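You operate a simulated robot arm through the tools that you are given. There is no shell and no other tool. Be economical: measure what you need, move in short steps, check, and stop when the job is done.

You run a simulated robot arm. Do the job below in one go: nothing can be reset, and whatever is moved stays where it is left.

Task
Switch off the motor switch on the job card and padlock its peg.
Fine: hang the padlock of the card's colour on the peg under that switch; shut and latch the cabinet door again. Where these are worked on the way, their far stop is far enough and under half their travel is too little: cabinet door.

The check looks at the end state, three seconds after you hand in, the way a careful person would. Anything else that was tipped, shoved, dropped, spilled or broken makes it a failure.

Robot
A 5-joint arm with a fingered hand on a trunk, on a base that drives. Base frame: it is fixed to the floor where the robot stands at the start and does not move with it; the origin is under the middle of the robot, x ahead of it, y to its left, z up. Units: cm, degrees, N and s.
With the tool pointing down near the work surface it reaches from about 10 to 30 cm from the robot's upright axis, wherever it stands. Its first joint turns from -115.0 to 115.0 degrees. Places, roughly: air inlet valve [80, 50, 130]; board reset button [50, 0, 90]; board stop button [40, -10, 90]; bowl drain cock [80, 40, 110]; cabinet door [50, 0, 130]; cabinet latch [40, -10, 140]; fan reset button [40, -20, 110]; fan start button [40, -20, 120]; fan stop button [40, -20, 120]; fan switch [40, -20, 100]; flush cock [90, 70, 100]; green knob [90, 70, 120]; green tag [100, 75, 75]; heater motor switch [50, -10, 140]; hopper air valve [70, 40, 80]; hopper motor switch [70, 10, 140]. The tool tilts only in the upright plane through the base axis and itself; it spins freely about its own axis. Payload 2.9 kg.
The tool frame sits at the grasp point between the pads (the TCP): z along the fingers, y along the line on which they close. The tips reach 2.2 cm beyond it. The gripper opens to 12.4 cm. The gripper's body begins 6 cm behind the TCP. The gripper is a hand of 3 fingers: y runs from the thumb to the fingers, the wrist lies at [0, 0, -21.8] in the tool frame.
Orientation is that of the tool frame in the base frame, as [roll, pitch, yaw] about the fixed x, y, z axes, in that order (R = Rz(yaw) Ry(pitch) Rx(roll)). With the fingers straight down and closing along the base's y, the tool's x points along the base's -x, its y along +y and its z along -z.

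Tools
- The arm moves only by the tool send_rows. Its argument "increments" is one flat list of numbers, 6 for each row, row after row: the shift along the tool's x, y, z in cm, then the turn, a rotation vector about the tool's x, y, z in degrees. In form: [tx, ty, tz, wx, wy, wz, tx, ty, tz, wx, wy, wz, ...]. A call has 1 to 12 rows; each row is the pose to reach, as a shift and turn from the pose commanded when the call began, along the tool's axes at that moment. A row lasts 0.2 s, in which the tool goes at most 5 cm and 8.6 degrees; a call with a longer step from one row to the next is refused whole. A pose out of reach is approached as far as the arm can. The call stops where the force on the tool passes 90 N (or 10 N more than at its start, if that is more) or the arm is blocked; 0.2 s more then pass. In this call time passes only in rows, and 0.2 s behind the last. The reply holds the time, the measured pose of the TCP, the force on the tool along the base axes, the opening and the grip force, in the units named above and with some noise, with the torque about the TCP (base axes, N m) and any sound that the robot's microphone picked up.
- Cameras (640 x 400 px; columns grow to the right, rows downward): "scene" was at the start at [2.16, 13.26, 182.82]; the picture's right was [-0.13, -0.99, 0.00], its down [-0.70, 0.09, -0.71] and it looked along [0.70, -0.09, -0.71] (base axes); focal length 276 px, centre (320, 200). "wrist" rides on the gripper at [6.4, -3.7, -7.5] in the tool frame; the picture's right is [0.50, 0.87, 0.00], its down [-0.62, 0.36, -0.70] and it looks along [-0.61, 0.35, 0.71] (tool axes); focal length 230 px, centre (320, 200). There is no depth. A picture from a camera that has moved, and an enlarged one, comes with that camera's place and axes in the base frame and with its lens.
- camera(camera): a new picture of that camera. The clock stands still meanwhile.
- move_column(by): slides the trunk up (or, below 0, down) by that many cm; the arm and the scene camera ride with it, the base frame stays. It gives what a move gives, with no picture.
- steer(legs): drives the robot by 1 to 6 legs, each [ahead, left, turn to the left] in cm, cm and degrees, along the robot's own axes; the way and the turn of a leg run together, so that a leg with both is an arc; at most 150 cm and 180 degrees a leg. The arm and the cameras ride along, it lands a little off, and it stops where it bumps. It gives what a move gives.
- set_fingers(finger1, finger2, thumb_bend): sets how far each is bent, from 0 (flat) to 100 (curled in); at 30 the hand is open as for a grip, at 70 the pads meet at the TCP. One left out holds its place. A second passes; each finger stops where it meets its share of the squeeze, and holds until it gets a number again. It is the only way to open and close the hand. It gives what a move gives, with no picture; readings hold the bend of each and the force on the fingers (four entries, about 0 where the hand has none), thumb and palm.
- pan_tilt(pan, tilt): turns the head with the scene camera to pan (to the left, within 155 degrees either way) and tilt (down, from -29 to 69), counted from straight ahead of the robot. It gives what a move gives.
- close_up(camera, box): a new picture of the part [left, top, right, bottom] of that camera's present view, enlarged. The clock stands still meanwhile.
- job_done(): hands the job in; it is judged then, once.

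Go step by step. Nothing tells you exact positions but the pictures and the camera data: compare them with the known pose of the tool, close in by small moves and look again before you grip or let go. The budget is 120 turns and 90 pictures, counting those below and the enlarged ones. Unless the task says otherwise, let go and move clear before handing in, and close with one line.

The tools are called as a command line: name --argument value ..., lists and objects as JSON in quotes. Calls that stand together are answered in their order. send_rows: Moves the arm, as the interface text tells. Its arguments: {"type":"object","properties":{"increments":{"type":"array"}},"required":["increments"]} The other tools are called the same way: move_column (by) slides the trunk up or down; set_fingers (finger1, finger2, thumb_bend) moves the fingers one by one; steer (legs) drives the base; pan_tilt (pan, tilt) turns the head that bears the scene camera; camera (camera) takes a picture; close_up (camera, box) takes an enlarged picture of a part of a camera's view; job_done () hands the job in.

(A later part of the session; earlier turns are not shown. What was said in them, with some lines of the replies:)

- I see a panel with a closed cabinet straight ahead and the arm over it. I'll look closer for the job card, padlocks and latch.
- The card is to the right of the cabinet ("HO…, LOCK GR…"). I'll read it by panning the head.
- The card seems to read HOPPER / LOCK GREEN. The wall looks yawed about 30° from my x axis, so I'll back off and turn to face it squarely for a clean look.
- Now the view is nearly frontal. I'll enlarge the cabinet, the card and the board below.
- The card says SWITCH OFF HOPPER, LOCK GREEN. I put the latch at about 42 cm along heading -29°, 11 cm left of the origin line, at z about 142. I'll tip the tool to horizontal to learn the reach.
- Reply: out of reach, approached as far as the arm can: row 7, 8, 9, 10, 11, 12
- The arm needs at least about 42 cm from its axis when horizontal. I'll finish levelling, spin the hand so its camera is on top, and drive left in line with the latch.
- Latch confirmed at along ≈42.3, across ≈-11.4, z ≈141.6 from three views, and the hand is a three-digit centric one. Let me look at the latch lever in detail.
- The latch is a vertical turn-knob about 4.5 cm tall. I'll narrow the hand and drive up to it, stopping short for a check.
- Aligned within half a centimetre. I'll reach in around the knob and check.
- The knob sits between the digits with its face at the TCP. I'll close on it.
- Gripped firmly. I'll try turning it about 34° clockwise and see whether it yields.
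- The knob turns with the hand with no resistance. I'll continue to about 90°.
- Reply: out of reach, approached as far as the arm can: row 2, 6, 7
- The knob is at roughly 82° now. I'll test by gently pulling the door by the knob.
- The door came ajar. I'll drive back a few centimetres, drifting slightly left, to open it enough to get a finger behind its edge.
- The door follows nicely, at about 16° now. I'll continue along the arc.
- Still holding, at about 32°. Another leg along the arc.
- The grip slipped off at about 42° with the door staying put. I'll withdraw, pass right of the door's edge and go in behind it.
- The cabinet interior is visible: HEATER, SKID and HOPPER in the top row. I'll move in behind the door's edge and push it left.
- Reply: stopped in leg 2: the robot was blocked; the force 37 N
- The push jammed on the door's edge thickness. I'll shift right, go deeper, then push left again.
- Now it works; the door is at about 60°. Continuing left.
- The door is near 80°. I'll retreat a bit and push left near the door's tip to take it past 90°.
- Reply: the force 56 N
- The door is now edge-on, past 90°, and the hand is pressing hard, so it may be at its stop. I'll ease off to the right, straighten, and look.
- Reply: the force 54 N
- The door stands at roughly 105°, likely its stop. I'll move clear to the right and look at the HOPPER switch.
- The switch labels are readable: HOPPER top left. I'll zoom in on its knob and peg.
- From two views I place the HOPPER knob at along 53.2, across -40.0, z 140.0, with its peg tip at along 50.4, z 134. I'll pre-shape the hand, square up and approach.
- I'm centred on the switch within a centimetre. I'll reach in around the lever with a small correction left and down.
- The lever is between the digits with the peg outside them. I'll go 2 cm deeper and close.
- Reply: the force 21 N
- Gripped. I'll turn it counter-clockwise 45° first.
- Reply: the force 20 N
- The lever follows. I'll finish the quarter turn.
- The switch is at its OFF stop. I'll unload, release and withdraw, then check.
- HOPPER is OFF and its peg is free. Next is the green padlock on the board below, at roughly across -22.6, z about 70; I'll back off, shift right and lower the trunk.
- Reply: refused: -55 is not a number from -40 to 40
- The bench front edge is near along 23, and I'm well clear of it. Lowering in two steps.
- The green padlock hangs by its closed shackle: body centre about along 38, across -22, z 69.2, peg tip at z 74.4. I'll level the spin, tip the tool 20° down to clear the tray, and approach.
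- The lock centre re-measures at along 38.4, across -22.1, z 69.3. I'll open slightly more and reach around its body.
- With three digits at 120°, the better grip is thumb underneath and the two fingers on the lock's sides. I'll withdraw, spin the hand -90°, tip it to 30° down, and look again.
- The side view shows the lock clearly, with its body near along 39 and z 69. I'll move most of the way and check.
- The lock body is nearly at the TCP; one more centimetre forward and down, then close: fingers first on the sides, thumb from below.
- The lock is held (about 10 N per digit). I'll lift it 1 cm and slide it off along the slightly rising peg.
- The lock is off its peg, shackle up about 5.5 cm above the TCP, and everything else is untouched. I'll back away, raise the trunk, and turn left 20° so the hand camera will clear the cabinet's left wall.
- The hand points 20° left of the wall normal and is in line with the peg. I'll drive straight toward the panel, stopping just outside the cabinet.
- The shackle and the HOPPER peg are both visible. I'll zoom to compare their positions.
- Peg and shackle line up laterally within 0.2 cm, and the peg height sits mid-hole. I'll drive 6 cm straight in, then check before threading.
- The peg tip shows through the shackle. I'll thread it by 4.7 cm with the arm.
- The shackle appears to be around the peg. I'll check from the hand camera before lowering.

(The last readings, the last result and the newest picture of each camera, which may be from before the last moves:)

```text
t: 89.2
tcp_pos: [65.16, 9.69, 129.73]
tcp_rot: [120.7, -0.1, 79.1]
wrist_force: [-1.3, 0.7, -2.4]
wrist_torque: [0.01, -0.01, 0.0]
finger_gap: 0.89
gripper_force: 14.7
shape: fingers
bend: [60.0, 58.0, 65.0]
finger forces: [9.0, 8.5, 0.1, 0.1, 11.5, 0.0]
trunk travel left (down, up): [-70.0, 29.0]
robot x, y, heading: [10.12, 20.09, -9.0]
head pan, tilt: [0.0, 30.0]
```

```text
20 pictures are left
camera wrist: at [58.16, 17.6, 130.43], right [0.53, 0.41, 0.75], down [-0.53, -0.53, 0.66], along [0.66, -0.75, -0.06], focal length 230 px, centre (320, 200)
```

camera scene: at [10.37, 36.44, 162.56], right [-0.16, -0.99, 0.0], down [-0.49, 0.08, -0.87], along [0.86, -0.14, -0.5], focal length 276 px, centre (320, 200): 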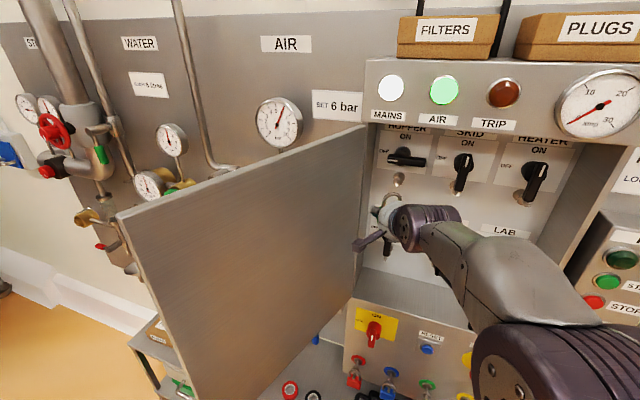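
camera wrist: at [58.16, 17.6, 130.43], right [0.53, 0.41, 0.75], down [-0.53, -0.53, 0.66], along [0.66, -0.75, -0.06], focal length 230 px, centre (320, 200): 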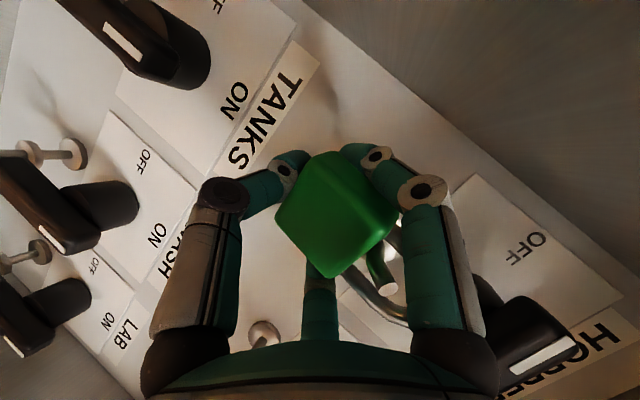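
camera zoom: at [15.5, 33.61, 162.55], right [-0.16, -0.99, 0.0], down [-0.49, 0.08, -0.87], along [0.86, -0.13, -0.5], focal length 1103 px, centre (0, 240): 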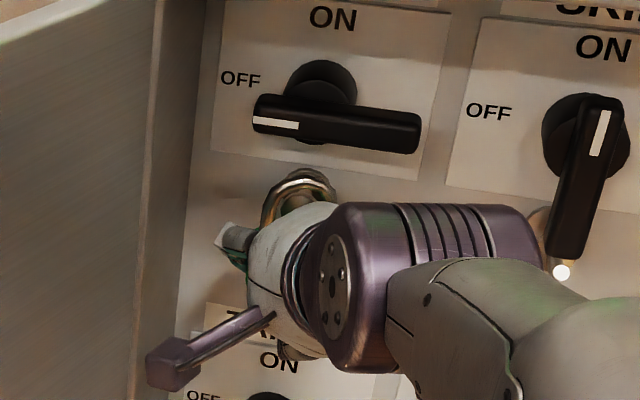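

The peg tip pokes out through the shackle toward me. I'll lower the lock 1.3 cm to rest.

send_rows --increments '[0, -0.56, 0.33, 0, 0, 0, 0, -1.12, 0.66, 0, 0, 0]'

camera --camera "wrist"

```text
t: 89.8
tcp_pos: [65.13, 9.63, 128.41]
tcp_rot: [120.7, -0.1, 79.2]
wrist_force: [0.9, 0.4, -0.1]
wrist_torque: [-0.01, 0.0, -0.02]
finger_gap: 0.61
gripper_force: 12.8
shape: fingers
bend: [60.0, 58.0, 67.0]
finger forces: [9.1, 8.8, 0.1, 0.0, 7.7, 0.0]
trunk travel left (down, up): [-70.0, 29.0]
robot x, y, heading: [10.09, 20.02, -9.0]
head pan, tilt: [0.0, 30.0]
```

```text
19 pictures are left
camera wrist: at [58.25, 17.61, 129.13], right [0.53, 0.41, 0.75], down [-0.53, -0.53, 0.66], along [0.66, -0.75, -0.06], focal length 230 px, centre (320, 200)
```

wrist: 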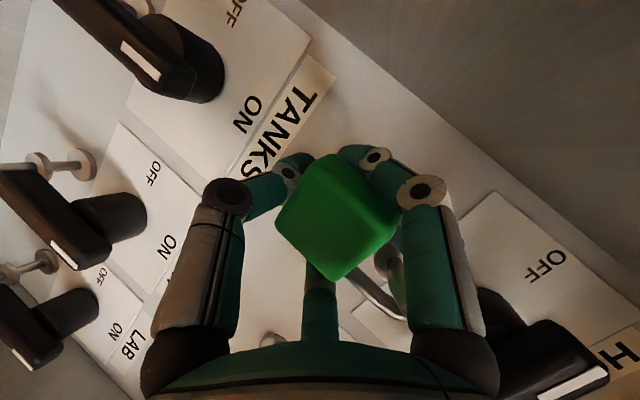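

The thumb force dropped, so the shackle is resting on the peg. I'll release gently and check.

set_fingers --finger1 50 --finger2 50 --thumb_bend 45

camera --camera "wrist"

```text
t: 90.8
tcp_pos: [65.16, 9.72, 128.5]
tcp_rot: [120.6, -0.1, 79.2]
wrist_force: [-2.6, 1.0, 0.3]
wrist_torque: [0.01, 0.02, -0.02]
finger_gap: 5.62
gripper_force: 1.5
shape: fingers
bend: [50.0, 52.0, 45.0]
finger forces: [0.1, 2.3, 0.0, 0.1, 0.0, 0.0]
trunk travel left (down, up): [-70.0, 29.0]
robot x, y, heading: [10.13, 19.88, -9.0]
head pan, tilt: [0.0, 30.0]
```

```text
18 pictures are left
camera wrist: at [58.15, 17.66, 129.17], right [0.53, 0.41, 0.75], down [-0.53, -0.53, 0.66], along [0.66, -0.75, -0.06], focal length 230 px, centre (320, 200)
```

wrist: 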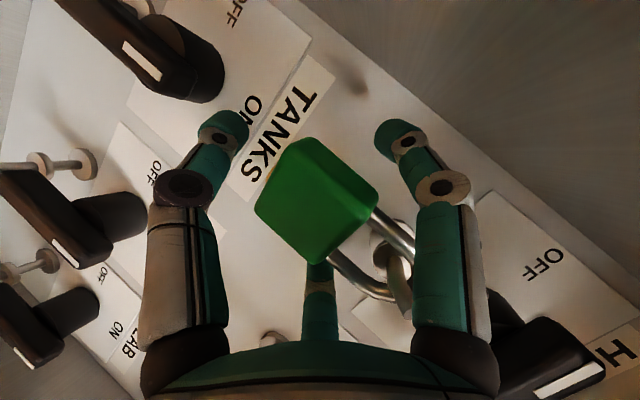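

The lock hangs freely. I'll open a bit further and withdraw horizontally along the hand's axis.

set_fingers --finger1 42 --finger2 42 --thumb_bend 40

send_rows --increments '[0, -1, -1.7, 0, 0, 0, 0, -2, -3.4, 0, 0, 0, 0, -3, -5.1, 0, 0, 0, 0, -4.1, -6.9, 0, 0, 0]'

steer --legs '[[-15, 0, 0]]'

close_up --camera "scene" --box '[330, 100, 530, 260]'

```text
t: 91.8
tcp_pos: [65.1, 9.84, 128.42]
tcp_rot: [120.5, 0.0, 79.3]
wrist_force: [-5.9, 4.9, -1.8]
wrist_torque: [0.03, 0.02, -0.08]
finger_gap: 7.39
gripper_force: 3.4
shape: fingers
bend: [42.0, 49.0, 40.0]
finger forces: [0.0, 7.2, 0.0, 0.1, 0.1, 0.0]
trunk travel left (down, up): [-70.0, 29.0]
robot x, y, heading: [10.35, 19.97, -8.6]
head pan, tilt: [0.0, 30.0]
```

```text
t: 92.8
tcp_pos: [56.96, 11.13, 128.6]
tcp_rot: [120.6, -0.2, 79.1]
wrist_force: [-0.5, -0.4, 0.4]
wrist_torque: [0.0, -0.03, -0.01]
finger_gap: 7.43
gripper_force: 0.0
shape: fingers
bend: [42.0, 42.0, 40.0]
finger forces: [0.0, 0.1, 0.0, 0.0, 0.0, 0.0]
trunk travel left (down, up): [-70.0, 29.0]
robot x, y, heading: [10.34, 19.91, -8.9]
head pan, tilt: [0.0, 30.0]
```

```text
t: 94.2
tcp_pos: [42.03, 13.51, 128.58]
tcp_rot: [120.5, 0.0, 79.0]
wrist_force: [0.1, -0.3, 1.3]
wrist_torque: [0.03, 0.0, -0.02]
finger_gap: 7.44
gripper_force: 0.0
shape: fingers
bend: [42.0, 42.0, 40.0]
finger forces: [0.0, 0.0, 0.0, 0.0, 0.0, 0.1]
trunk travel left (down, up): [-70.0, 29.0]
robot x, y, heading: [-4.63, 22.39, -9.1]
head pan, tilt: [0.0, 30.0]
```

```text
2.50 times, centred on (430, 180) of scene
camera zoom: at [0.34, 35.97, 162.56], right [-0.16, -0.99, 0.0], down [-0.49, 0.08, -0.87], along [0.86, -0.14, -0.5], focal length 689 px, centre (45, 250)
```

zoom: 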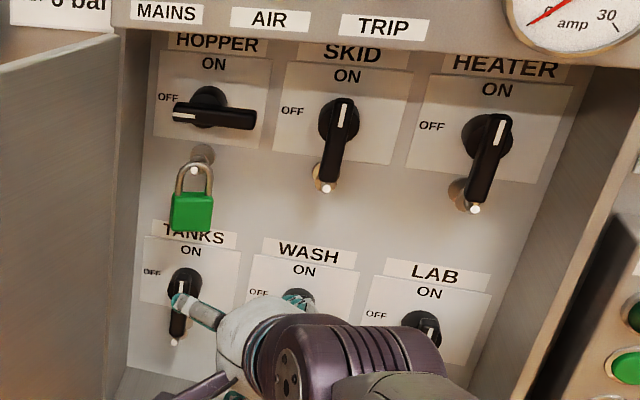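

The green lock hangs on the HOPPER peg. I'll zoom in to see how securely the shackle sits.

close_up --camera "scene" --box '[370, 130, 430, 170]'

close_up --camera "wrist" --box '[300, 0, 640, 200]'

```text
10.00 times, centred on (400, 150) of scene
camera zoom: at [0.34, 35.97, 162.56], right [-0.16, -0.99, 0.0], down [-0.49, 0.08, -0.87], along [0.86, -0.14, -0.5], focal length 2757 px, centre (-480, 700)
```

zoom: 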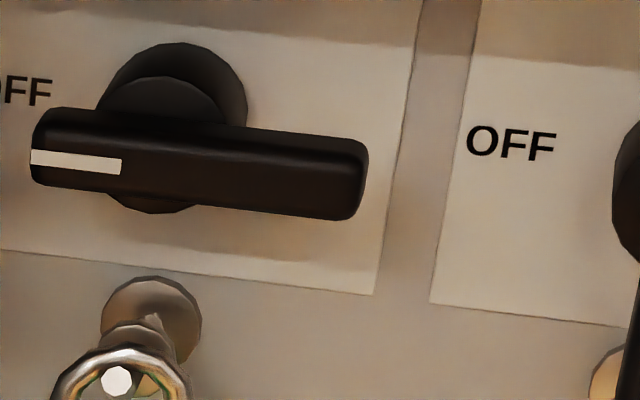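

```text
1.88 times, centred on (470, 100) of wrist
camera zoom: at [35.02, 21.48, 129.27], right [0.53, 0.41, 0.75], down [-0.53, -0.53, 0.66], along [0.66, -0.75, -0.06], focal length 433 px, centre (38, 388)
```

zoom: 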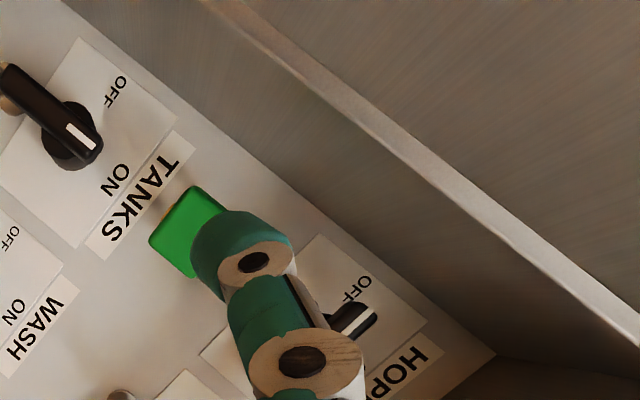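

The lock sits against the peg's collar just like the others. Now to close the door: back off, square up, level the hand and close the fingers into a pusher.

steer --legs '[[-38, 0, 0], [0, 0, -20]]'

send_rows --increments '[0, 0, 0, -8, 0, 0, 0, 0, 0, -16, 0, 0, 0, 0, 0, -24, 0, 0, 0, 0, 0, -30.5, 0, 0]'

send_rows --increments '[0, 0, 0, 0, 0, 8.2, 0, 0, 0, 0, 0, 16.4, 0, 0, 0, 0, 0, 24.6, 0, 0, 0, 0, 0, 32.8, 0, 0, 0, 0, 0, 41, 0, 0, 0, 0, 0, 49.2, 0, 0, 0, 0, 0, 57.4, 0, 0, 0, 0, 0, 65.6, 0, 0, 0, 0, 0, 73.8, 0, 0, 0, 0, 0, 82, 0, 0, 0, 0, 0, 90]'

set_fingers --finger1 70 --finger2 70 --thumb_bend 70

move_column --by -19.5

camera --camera "scene"

```text
t: 97.7
tcp_pos: [-1.53, 3.95, 128.55]
tcp_rot: [120.7, -0.1, 59.0]
wrist_force: [0.0, 0.1, -0.4]
wrist_torque: [0.02, -0.01, 0.02]
finger_gap: 7.43
gripper_force: 0.1
shape: fingers
bend: [42.0, 42.0, 40.0]
finger forces: [0.0, 0.0, 0.1, 0.1, 0.0, 0.1]
trunk travel left (down, up): [-70.0, 29.0]
robot x, y, heading: [-42.83, 28.39, -29.4]
head pan, tilt: [0.0, 30.0]
```

```text
t: 98.7
tcp_pos: [-1.48, 3.87, 128.61]
tcp_rot: [90.0, -0.1, 59.1]
wrist_force: [0.3, 0.0, 0.0]
wrist_torque: [0.0, 0.01, 0.04]
finger_gap: 7.41
gripper_force: 0.0
shape: fingers
bend: [42.0, 42.0, 40.0]
finger forces: [0.1, 0.1, 0.0, 0.0, 0.1, 0.0]
trunk travel left (down, up): [-70.0, 29.0]
robot x, y, heading: [-42.73, 28.43, -29.2]
head pan, tilt: [0.0, 30.0]
```

```text
t: 101.0
tcp_pos: [-1.65, 3.89, 128.6]
tcp_rot: [-120.2, -89.6, -91.0]
wrist_force: [0.5, -0.1, 1.0]
wrist_torque: [0.02, 0.02, -0.01]
finger_gap: 7.41
gripper_force: 0.0
shape: fingers
bend: [42.0, 42.0, 40.0]
finger forces: [0.0, 0.1, 0.1, 0.0, 0.1, 0.0]
trunk travel left (down, up): [-70.0, 29.0]
robot x, y, heading: [-42.54, 28.65, -29.2]
head pan, tilt: [0.0, 30.0]
```

```text
t: 102.0
tcp_pos: [-1.6, 3.92, 128.68]
tcp_rot: [-152.1, -89.8, -58.9]
wrist_force: [0.7, -0.2, -0.1]
wrist_torque: [-0.01, 0.01, 0.02]
finger_gap: 0.02
gripper_force: 0.0
shape: fingers
bend: [69.0, 69.0, 70.0]
finger forces: [0.0, 0.1, 0.1, 0.0, 0.1, 0.1]
trunk travel left (down, up): [-70.0, 29.0]
robot x, y, heading: [-42.94, 28.02, -29.0]
head pan, tilt: [0.0, 30.0]
```

```text
t: 104.2
tcp_pos: [-1.73, 3.76, 109.11]
tcp_rot: [-152.9, -89.7, -58.1]
wrist_force: [-0.2, -0.6, -0.3]
wrist_torque: [0.04, 0.02, 0.01]
finger_gap: 0.0
gripper_force: 0.1
shape: fingers
bend: [69.0, 69.0, 70.0]
finger forces: [0.0, 0.0, 0.0, 0.0, 0.0, 0.1]
trunk travel left (down, up): [-50.5, 48.5]
robot x, y, heading: [-42.85, 28.62, -29.2]
head pan, tilt: [0.0, 30.0]
```

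```text
14 pictures are left
camera scene: at [-32.91, 39.36, 143.06], right [-0.49, -0.87, 0.0], down [-0.44, 0.24, -0.87], along [0.76, -0.42, -0.5], focal length 276 px, centre (320, 200)
```

scene: 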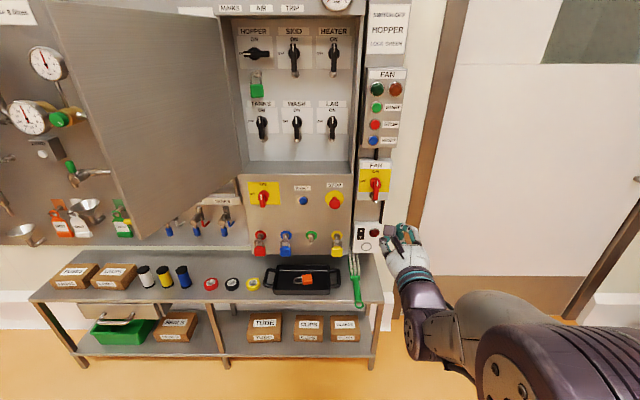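

The door tip is at about along 6.7, across -63. I'll go left past it in front, then come in on its outer side.

steer --legs '[[0, 82, 0], [17, 0, 0]]'

camera --camera "scene"

```text
t: 109.6
tcp_pos: [53.26, 66.52, 109.04]
tcp_rot: [-160.7, -89.8, -50.6]
wrist_force: [0.7, 0.5, -1.3]
wrist_torque: [0.01, 0.03, 0.01]
finger_gap: 0.0
gripper_force: 0.1
shape: fingers
bend: [69.0, 69.0, 70.0]
finger forces: [0.0, 0.1, 0.0, 0.1, 0.1, 0.1]
trunk travel left (down, up): [-50.5, 48.5]
robot x, y, heading: [12.13, 91.5, -29.5]
head pan, tilt: [0.0, 30.0]
```

```text
13 pictures are left
camera scene: at [22.28, 102.14, 143.06], right [-0.49, -0.87, 0.0], down [-0.44, 0.25, -0.87], along [0.75, -0.43, -0.5], focal length 276 px, centre (320, 200)
```

scene: 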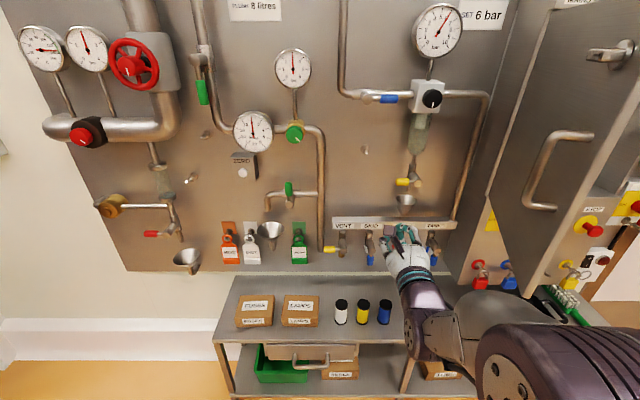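

On the outer side now. I'll sweep right to swing the door shut partway.

steer --legs '[[0, -38, 0]]'

camera --camera "scene"

```text
t: 112.0
tcp_pos: [34.68, 33.51, 109.03]
tcp_rot: [-143.4, -89.8, -67.9]
wrist_force: [-0.6, 0.2, 0.1]
wrist_torque: [-0.03, -0.01, 0.01]
finger_gap: 0.0
gripper_force: 0.0
shape: fingers
bend: [69.0, 69.0, 70.0]
finger forces: [0.0, 0.1, 0.0, 0.0, 0.1, 0.0]
trunk travel left (down, up): [-50.5, 48.5]
robot x, y, heading: [-6.21, 57.79, -29.2]
head pan, tilt: [0.0, 30.0]
```

```text
12 pictures are left
camera scene: at [3.51, 69.1, 143.07], right [-0.49, -0.87, 0.0], down [-0.44, 0.25, -0.87], along [0.76, -0.42, -0.5], focal length 276 px, centre (320, 200)
```

scene: 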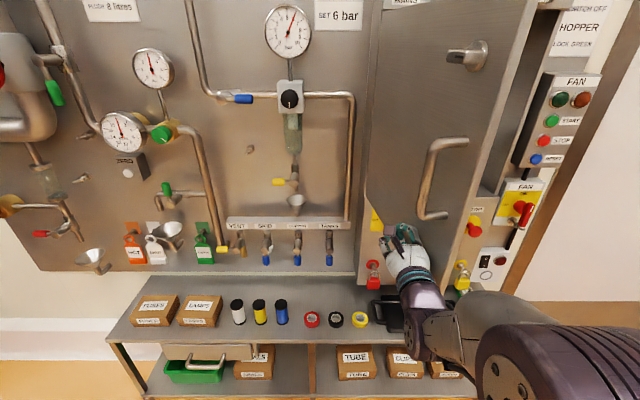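

Good, it's at about 75°. I'll continue right and forward.

steer --legs '[[3, -20, 0]]'

camera --camera "scene"

```text
t: 113.6
tcp_pos: [27.42, 14.8, 109.19]
tcp_rot: [-140.2, -89.8, -70.9]
wrist_force: [0.0, 0.4, 0.0]
wrist_torque: [-0.01, -0.04, 0.01]
finger_gap: 0.0
gripper_force: 0.0
shape: fingers
bend: [70.0, 70.0, 70.0]
finger forces: [0.0, 0.0, 0.0, 0.0, 0.0, 0.1]
trunk travel left (down, up): [-50.5, 48.5]
robot x, y, heading: [-13.6, 39.59, -29.1]
head pan, tilt: [0.0, 30.0]
```

```text
11 pictures are left
camera scene: at [-3.7, 50.19, 143.07], right [-0.49, -0.87, 0.0], down [-0.44, 0.25, -0.87], along [0.76, -0.42, -0.5], focal length 276 px, centre (320, 200)
```

scene: 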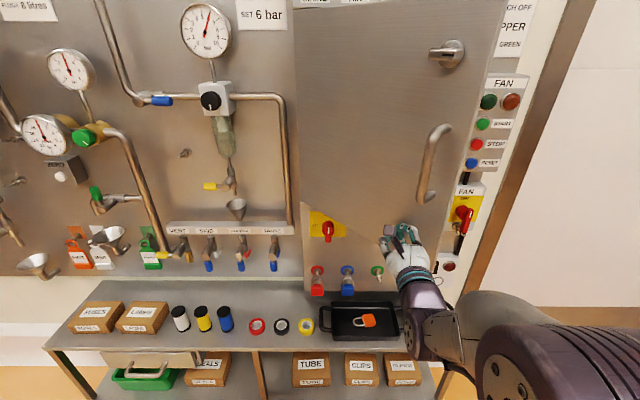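

About 40° left. I'll push forward and slightly right to almost shut it.

steer --legs '[[12, -6, 0], [11, -4, 0]]'

send_rows --increments '[0, 0, 1, 0, 0, 0, 0, 0, 2, 0, 0, 0, 0, 0, 3, 0, 0, 0, 0, 0, 4, 0, 0, 0]'

camera --camera "scene"

```text
t: 115.8
tcp_pos: [43.18, -5.14, 108.91]
tcp_rot: [-154.8, -89.8, -56.1]
wrist_force: [0.3, -0.7, -0.5]
wrist_torque: [-0.02, -0.03, -0.03]
finger_gap: 0.02
gripper_force: 0.1
shape: fingers
bend: [70.0, 70.0, 70.0]
finger forces: [0.0, 0.1, 0.0, 0.1, 0.1, 0.0]
trunk travel left (down, up): [-50.5, 48.5]
robot x, y, heading: [1.86, 19.14, -29.0]
head pan, tilt: [0.0, 30.0]
```

```text
t: 116.7
tcp_pos: [44.32, -5.77, 109.41]
tcp_rot: [-84.9, -89.9, -125.8]
wrist_force: [-61.0, 36.3, 3.9]
wrist_torque: [-0.02, -0.07, 0.14]
finger_gap: 0.0
gripper_force: 53.2
shape: fingers
bend: [74.0, 75.0, 75.0]
finger forces: [30.8, 27.8, 0.1, 0.0, 48.0, 0.0]
trunk travel left (down, up): [-50.5, 48.5]
robot x, y, heading: [1.8, 19.03, -29.1]
head pan, tilt: [0.0, 30.0]
stopped in row 4: the force on the tool passed its limit at 97 N (the readings are from after the stop); the commanded pose is now the measured one
```

```text
10 pictures are left
camera scene: at [9.57, 31.51, 143.13], right [-0.48, -0.88, 0.0], down [-0.43, 0.23, -0.87], along [0.76, -0.42, -0.49], focal length 276 px, centre (320, 200)
```

scene: 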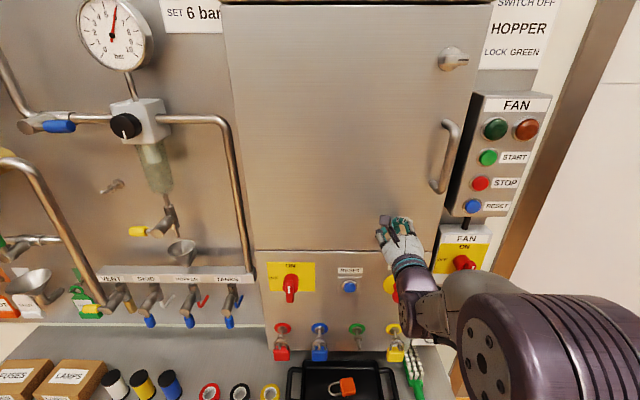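

The door is pressed shut. I'll back off, rise to the latch, and turn the hand to match the knob's present (horizontal) orientation.

steer --legs '[[-12, 0, 0], [0, -5.1, 0]]'

move_column --by 32.2

set_fingers --finger1 47 --finger2 47 --thumb_bend 47

send_rows --increments '[0, 0, 0, 0, 0, 8, 0, 0, 0, 0, 0, 16, 0, 0, 0, 0, 0, 24, 0, 0, 0, 0, 0, 32, 0, 0, 0, 0, 0, 40, 0, 0, 0, 0, 0, 48, 0, 0, 0, 0, 0, 56, 0, 0, 0, 0, 0, 64, 0, 0, 0, 0, 0, 72, 0, 0, 0, 0, 0, 80]'

camera --camera "wrist"

```text
t: 118.5
tcp_pos: [32.96, -5.5, 108.65]
tcp_rot: [-170.9, -89.1, -39.8]
wrist_force: [-1.6, 0.0, -0.3]
wrist_torque: [0.0, 0.0, 0.05]
finger_gap: 0.01
gripper_force: 0.0
shape: fingers
bend: [70.0, 70.0, 70.0]
finger forces: [0.0, 0.0, 0.1, 0.1, 0.0, 0.0]
trunk travel left (down, up): [-50.5, 48.5]
robot x, y, heading: [-11.44, 20.75, -28.8]
head pan, tilt: [0.0, 30.0]
```

```text
t: 121.7
tcp_pos: [33.09, -5.4, 140.85]
tcp_rot: [-175.4, -89.2, -35.2]
wrist_force: [0.4, 0.3, -0.6]
wrist_torque: [-0.01, 0.03, 0.01]
finger_gap: 0.0
gripper_force: 0.0
shape: fingers
bend: [70.0, 70.0, 70.0]
finger forces: [0.0, 0.0, 0.0, 0.0, 0.0, 0.0]
trunk travel left (down, up): [-82.7, 16.3]
robot x, y, heading: [-11.41, 20.55, -28.7]
head pan, tilt: [0.0, 30.0]
```

```text
t: 122.7
tcp_pos: [32.97, -5.35, 140.62]
tcp_rot: [-175.5, -89.1, -35.2]
wrist_force: [-0.1, 0.3, -0.9]
wrist_torque: [0.02, 0.02, -0.03]
finger_gap: 5.73
gripper_force: 0.1
shape: fingers
bend: [47.0, 47.0, 47.0]
finger forces: [0.2, 0.0, 0.1, 0.0, 0.1, 0.1]
trunk travel left (down, up): [-82.7, 16.3]
robot x, y, heading: [-10.9, 20.46, -28.7]
head pan, tilt: [0.0, 30.0]
```

```text
t: 124.9
tcp_pos: [32.97, -5.36, 140.7]
tcp_rot: [-90.9, -9.7, -120.5]
wrist_force: [0.3, 0.3, 0.5]
wrist_torque: [0.01, 0.01, 0.01]
finger_gap: 5.74
gripper_force: 0.1
shape: fingers
bend: [47.0, 47.0, 47.0]
finger forces: [0.0, 0.1, 0.0, 0.0, 0.1, 0.1]
trunk travel left (down, up): [-82.7, 16.3]
robot x, y, heading: [-10.84, 20.41, -28.6]
head pan, tilt: [0.0, 30.0]
```

```text
9 pictures are left
camera wrist: at [23.67, -6.35, 145.6], right [-0.34, -0.54, -0.77], down [-0.33, 0.83, -0.45], along [0.88, 0.1, -0.46], focal length 230 px, centre (320, 200)
```

wrist: 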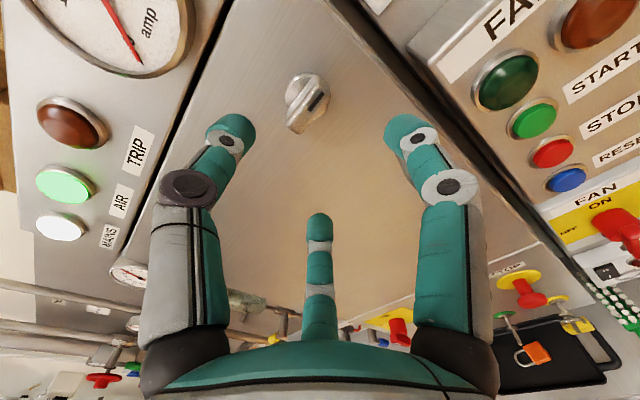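

The knob is horizontal-ish, dead ahead, and aligned. I'll reach 9 cm in and close on it.

send_rows --increments '[-0.1, -0.7, 3, 0, 0, 0, -0.1, -0.7, 6, 0, 0, 0, -0.1, -0.7, 9, 0, 0, 0]'

set_fingers --finger1 75 --finger2 75 --thumb_bend 75

camera --camera "wrist"

```text
t: 125.7
tcp_pos: [40.73, -9.86, 141.19]
tcp_rot: [-90.9, -10.0, -120.5]
wrist_force: [0.0, -0.2, -0.4]
wrist_torque: [-0.01, 0.02, 0.02]
finger_gap: 5.78
gripper_force: 0.1
shape: fingers
bend: [47.0, 47.0, 47.0]
finger forces: [0.0, 0.0, 0.1, 0.0, 0.0, 0.0]
trunk travel left (down, up): [-82.7, 16.3]
robot x, y, heading: [-11.26, 20.88, -28.7]
head pan, tilt: [0.0, 30.0]
```

```text
t: 126.7
tcp_pos: [40.73, -9.65, 141.37]
tcp_rot: [-90.6, -10.0, -120.3]
wrist_force: [-2.9, 2.6, 5.7]
wrist_torque: [-0.14, -0.34, 0.22]
finger_gap: 2.04
gripper_force: 23.6
shape: fingers
bend: [59.0, 62.0, 67.0]
finger forces: [7.4, 12.3, 0.0, 0.1, 28.1, 0.0]
trunk travel left (down, up): [-82.7, 16.3]
robot x, y, heading: [-11.24, 20.41, -28.8]
head pan, tilt: [0.0, 30.0]
```

```text
8 pictures are left
camera wrist: at [31.38, -10.64, 146.22], right [-0.33, -0.55, -0.77], down [-0.33, 0.83, -0.45], along [0.88, 0.1, -0.46], focal length 230 px, centre (320, 200)
```

wrist: 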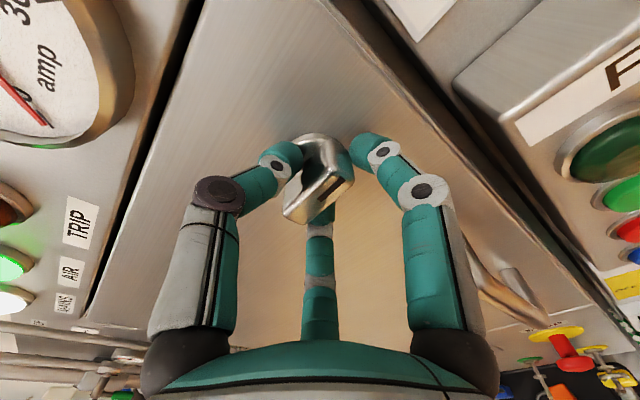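

Gripped. I'll turn it back counter-clockwise while pressing the door lightly shut.

send_rows --increments '[0, 0, 0.3, 0, 0, -8.2, 0, 0, 0.3, 0, 0, -16.4, 0, 0, 0.3, 0, 0, -24.6, 0, 0, 0.3, 0, 0, -32.8, 0, 0, 0.3, 0, 0, -41, 0, 0, 0.3, 0, 0, -49.2, 0, 0, 0.3, 0, 0, -57.4, 0, 0, 0.3, 0, 0, -65.6, 0, 0, 0.3, 0, 0, -73.8, 0, 0, 0.3, 0, 0, -82]'

camera --camera "wrist"

```text
t: 128.9
tcp_pos: [40.8, -9.64, 141.67]
tcp_rot: [106.5, -87.8, 42.9]
wrist_force: [-6.1, 7.8, 9.4]
wrist_torque: [-0.06, -0.1, 0.33]
finger_gap: 2.09
gripper_force: 22.1
shape: fingers
bend: [59.0, 62.0, 67.0]
finger forces: [8.5, 9.2, 0.1, 0.0, 26.6, 0.0]
trunk travel left (down, up): [-82.7, 16.3]
robot x, y, heading: [-11.53, 20.46, -29.0]
head pan, tilt: [0.0, 30.0]
```

```text
7 pictures are left
camera wrist: at [36.3, -2.32, 147.93], right [-0.42, -0.73, 0.53], down [-0.8, 0.03, -0.6], along [0.42, -0.68, -0.6], focal length 230 px, centre (320, 200)
```

wrist: 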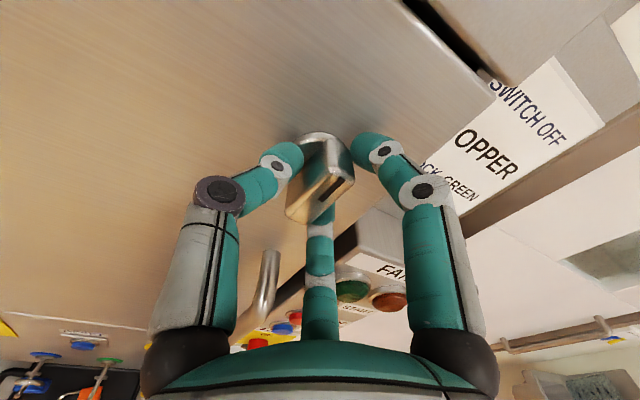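

Nearly vertical, with no stop felt yet. I'll turn up to 14° more.

send_rows --increments '[0, 0, 0, 0, 0, -5, 0, 0, 0, 0, 0, -10, 0, 0, 0, 0, 0, -14]'

camera --camera "wrist"

```text
t: 129.7
tcp_pos: [40.75, -9.4, 141.44]
tcp_rot: [92.9, -73.9, 56.8]
wrist_force: [-7.3, 10.8, 2.3]
wrist_torque: [0.2, -0.06, 0.28]
finger_gap: 2.05
gripper_force: 20.5
shape: fingers
bend: [58.0, 62.0, 68.0]
finger forces: [7.4, 11.3, 0.0, 0.1, 22.1, 0.1]
trunk travel left (down, up): [-82.7, 16.3]
robot x, y, heading: [-11.22, 20.59, -29.0]
head pan, tilt: [0.0, 30.0]
```

```text
6 pictures are left
camera wrist: at [37.04, -1.03, 146.71], right [-0.34, -0.6, 0.72], down [-0.87, -0.08, -0.48], along [0.35, -0.79, -0.5], focal length 230 px, centre (320, 200)
```

wrist: 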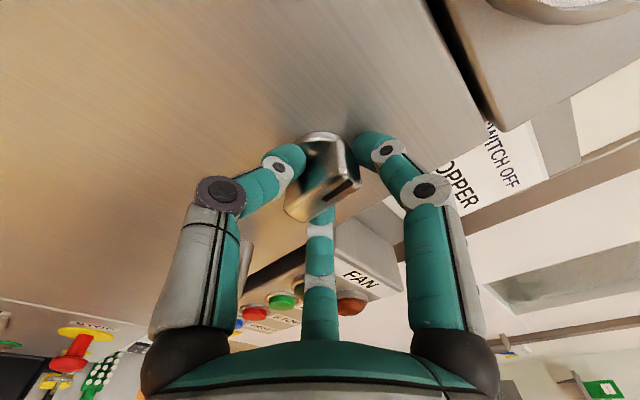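

The hand started to slip round the knob, so it has reached its stop. I'll release, back away and inspect.

set_fingers --finger1 45 --finger2 45 --thumb_bend 45

send_rows --increments '[0, 0, -3, 0, 0, 0, 0, 0, -6, 0, 0, 0, 0, 0, -9, 0, 0, 0]'

steer --legs '[[-20, 0, 0]]'

close_up --camera "scene" --box '[220, 60, 480, 260]'

```text
t: 130.7
tcp_pos: [40.87, -9.85, 141.33]
tcp_rot: [93.0, -74.0, 56.7]
wrist_force: [-7.5, 1.5, -1.0]
wrist_torque: [-0.01, 0.08, 0.3]
finger_gap: 6.26
gripper_force: 3.7
shape: fingers
bend: [45.0, 45.0, 45.0]
finger forces: [1.0, 0.1, 0.1, 0.0, 6.7, 0.0]
trunk travel left (down, up): [-82.7, 16.3]
robot x, y, heading: [-11.06, 20.39, -28.6]
head pan, tilt: [0.0, 30.0]
```

```text
t: 131.5
tcp_pos: [33.39, -5.36, 141.37]
tcp_rot: [93.2, -74.0, 56.5]
wrist_force: [0.4, -0.4, 0.6]
wrist_torque: [-0.04, 0.01, -0.02]
finger_gap: 6.34
gripper_force: 0.1
shape: fingers
bend: [45.0, 45.0, 45.0]
finger forces: [0.0, 0.0, 0.0, 0.0, 0.0, 0.0]
trunk travel left (down, up): [-82.7, 16.3]
robot x, y, heading: [-10.96, 20.69, -28.8]
head pan, tilt: [0.0, 30.0]
```

```text
t: 133.1
tcp_pos: [15.54, 4.41, 141.39]
tcp_rot: [93.4, -73.9, 56.2]
wrist_force: [0.7, -0.4, -0.2]
wrist_torque: [0.01, 0.01, -0.02]
finger_gap: 6.36
gripper_force: 0.1
shape: fingers
bend: [45.0, 45.0, 45.0]
finger forces: [0.0, 0.0, 0.0, 0.0, 0.1, 0.0]
trunk travel left (down, up): [-82.7, 16.3]
robot x, y, heading: [-29.06, 30.06, -28.9]
head pan, tilt: [0.0, 30.0]
```

```text
2.00 times, centred on (350, 160) of scene
camera zoom: at [-19.22, 41.43, 175.26], right [-0.48, -0.88, 0.0], down [-0.44, 0.24, -0.87], along [0.76, -0.42, -0.5], focal length 551 px, centre (260, 280)
```

zoom: 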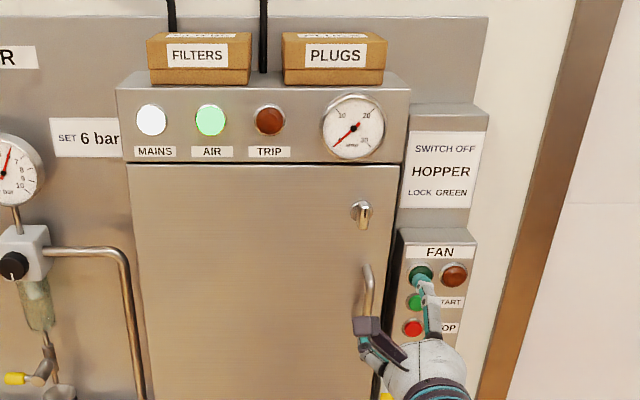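

The door is shut and the knob looks vertical again. A final close look at the latch and the bench.

close_up --camera "scene" --box '[345, 130, 425, 180]'

camera --camera "scene"

```text
8.00 times, centred on (385, 155) of scene
camera zoom: at [-19.22, 41.43, 175.26], right [-0.48, -0.88, 0.0], down [-0.44, 0.24, -0.87], along [0.76, -0.42, -0.5], focal length 2206 px, centre (-200, 560)
```

zoom: 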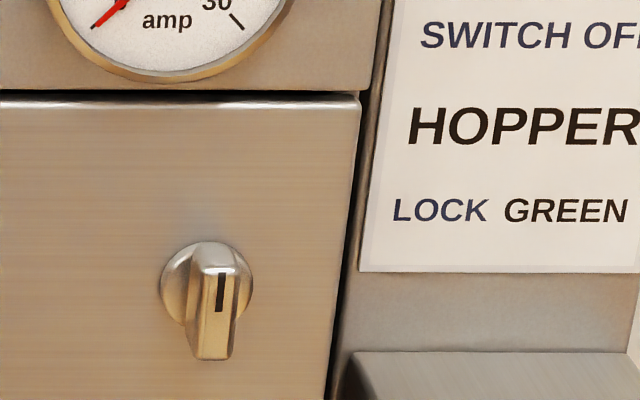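

```text
3 pictures are left
camera scene: at [-19.22, 41.43, 175.26], right [-0.48, -0.88, 0.0], down [-0.44, 0.24, -0.87], along [0.76, -0.42, -0.5], focal length 276 px, centre (320, 200)
```

scene: 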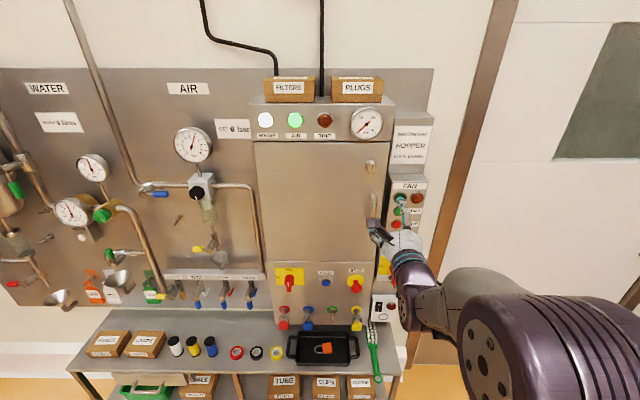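

The door is flush, the latch knob is vertical as it was at the start, the bench is undisturbed and the hand is clear.

job_done

```text
The job is handed in.
```

The HOPPER switch is off, the green padlock hangs on its peg, and the cabinet door is shut with its latch knob back upright; I didn't tug the door to test the latch.
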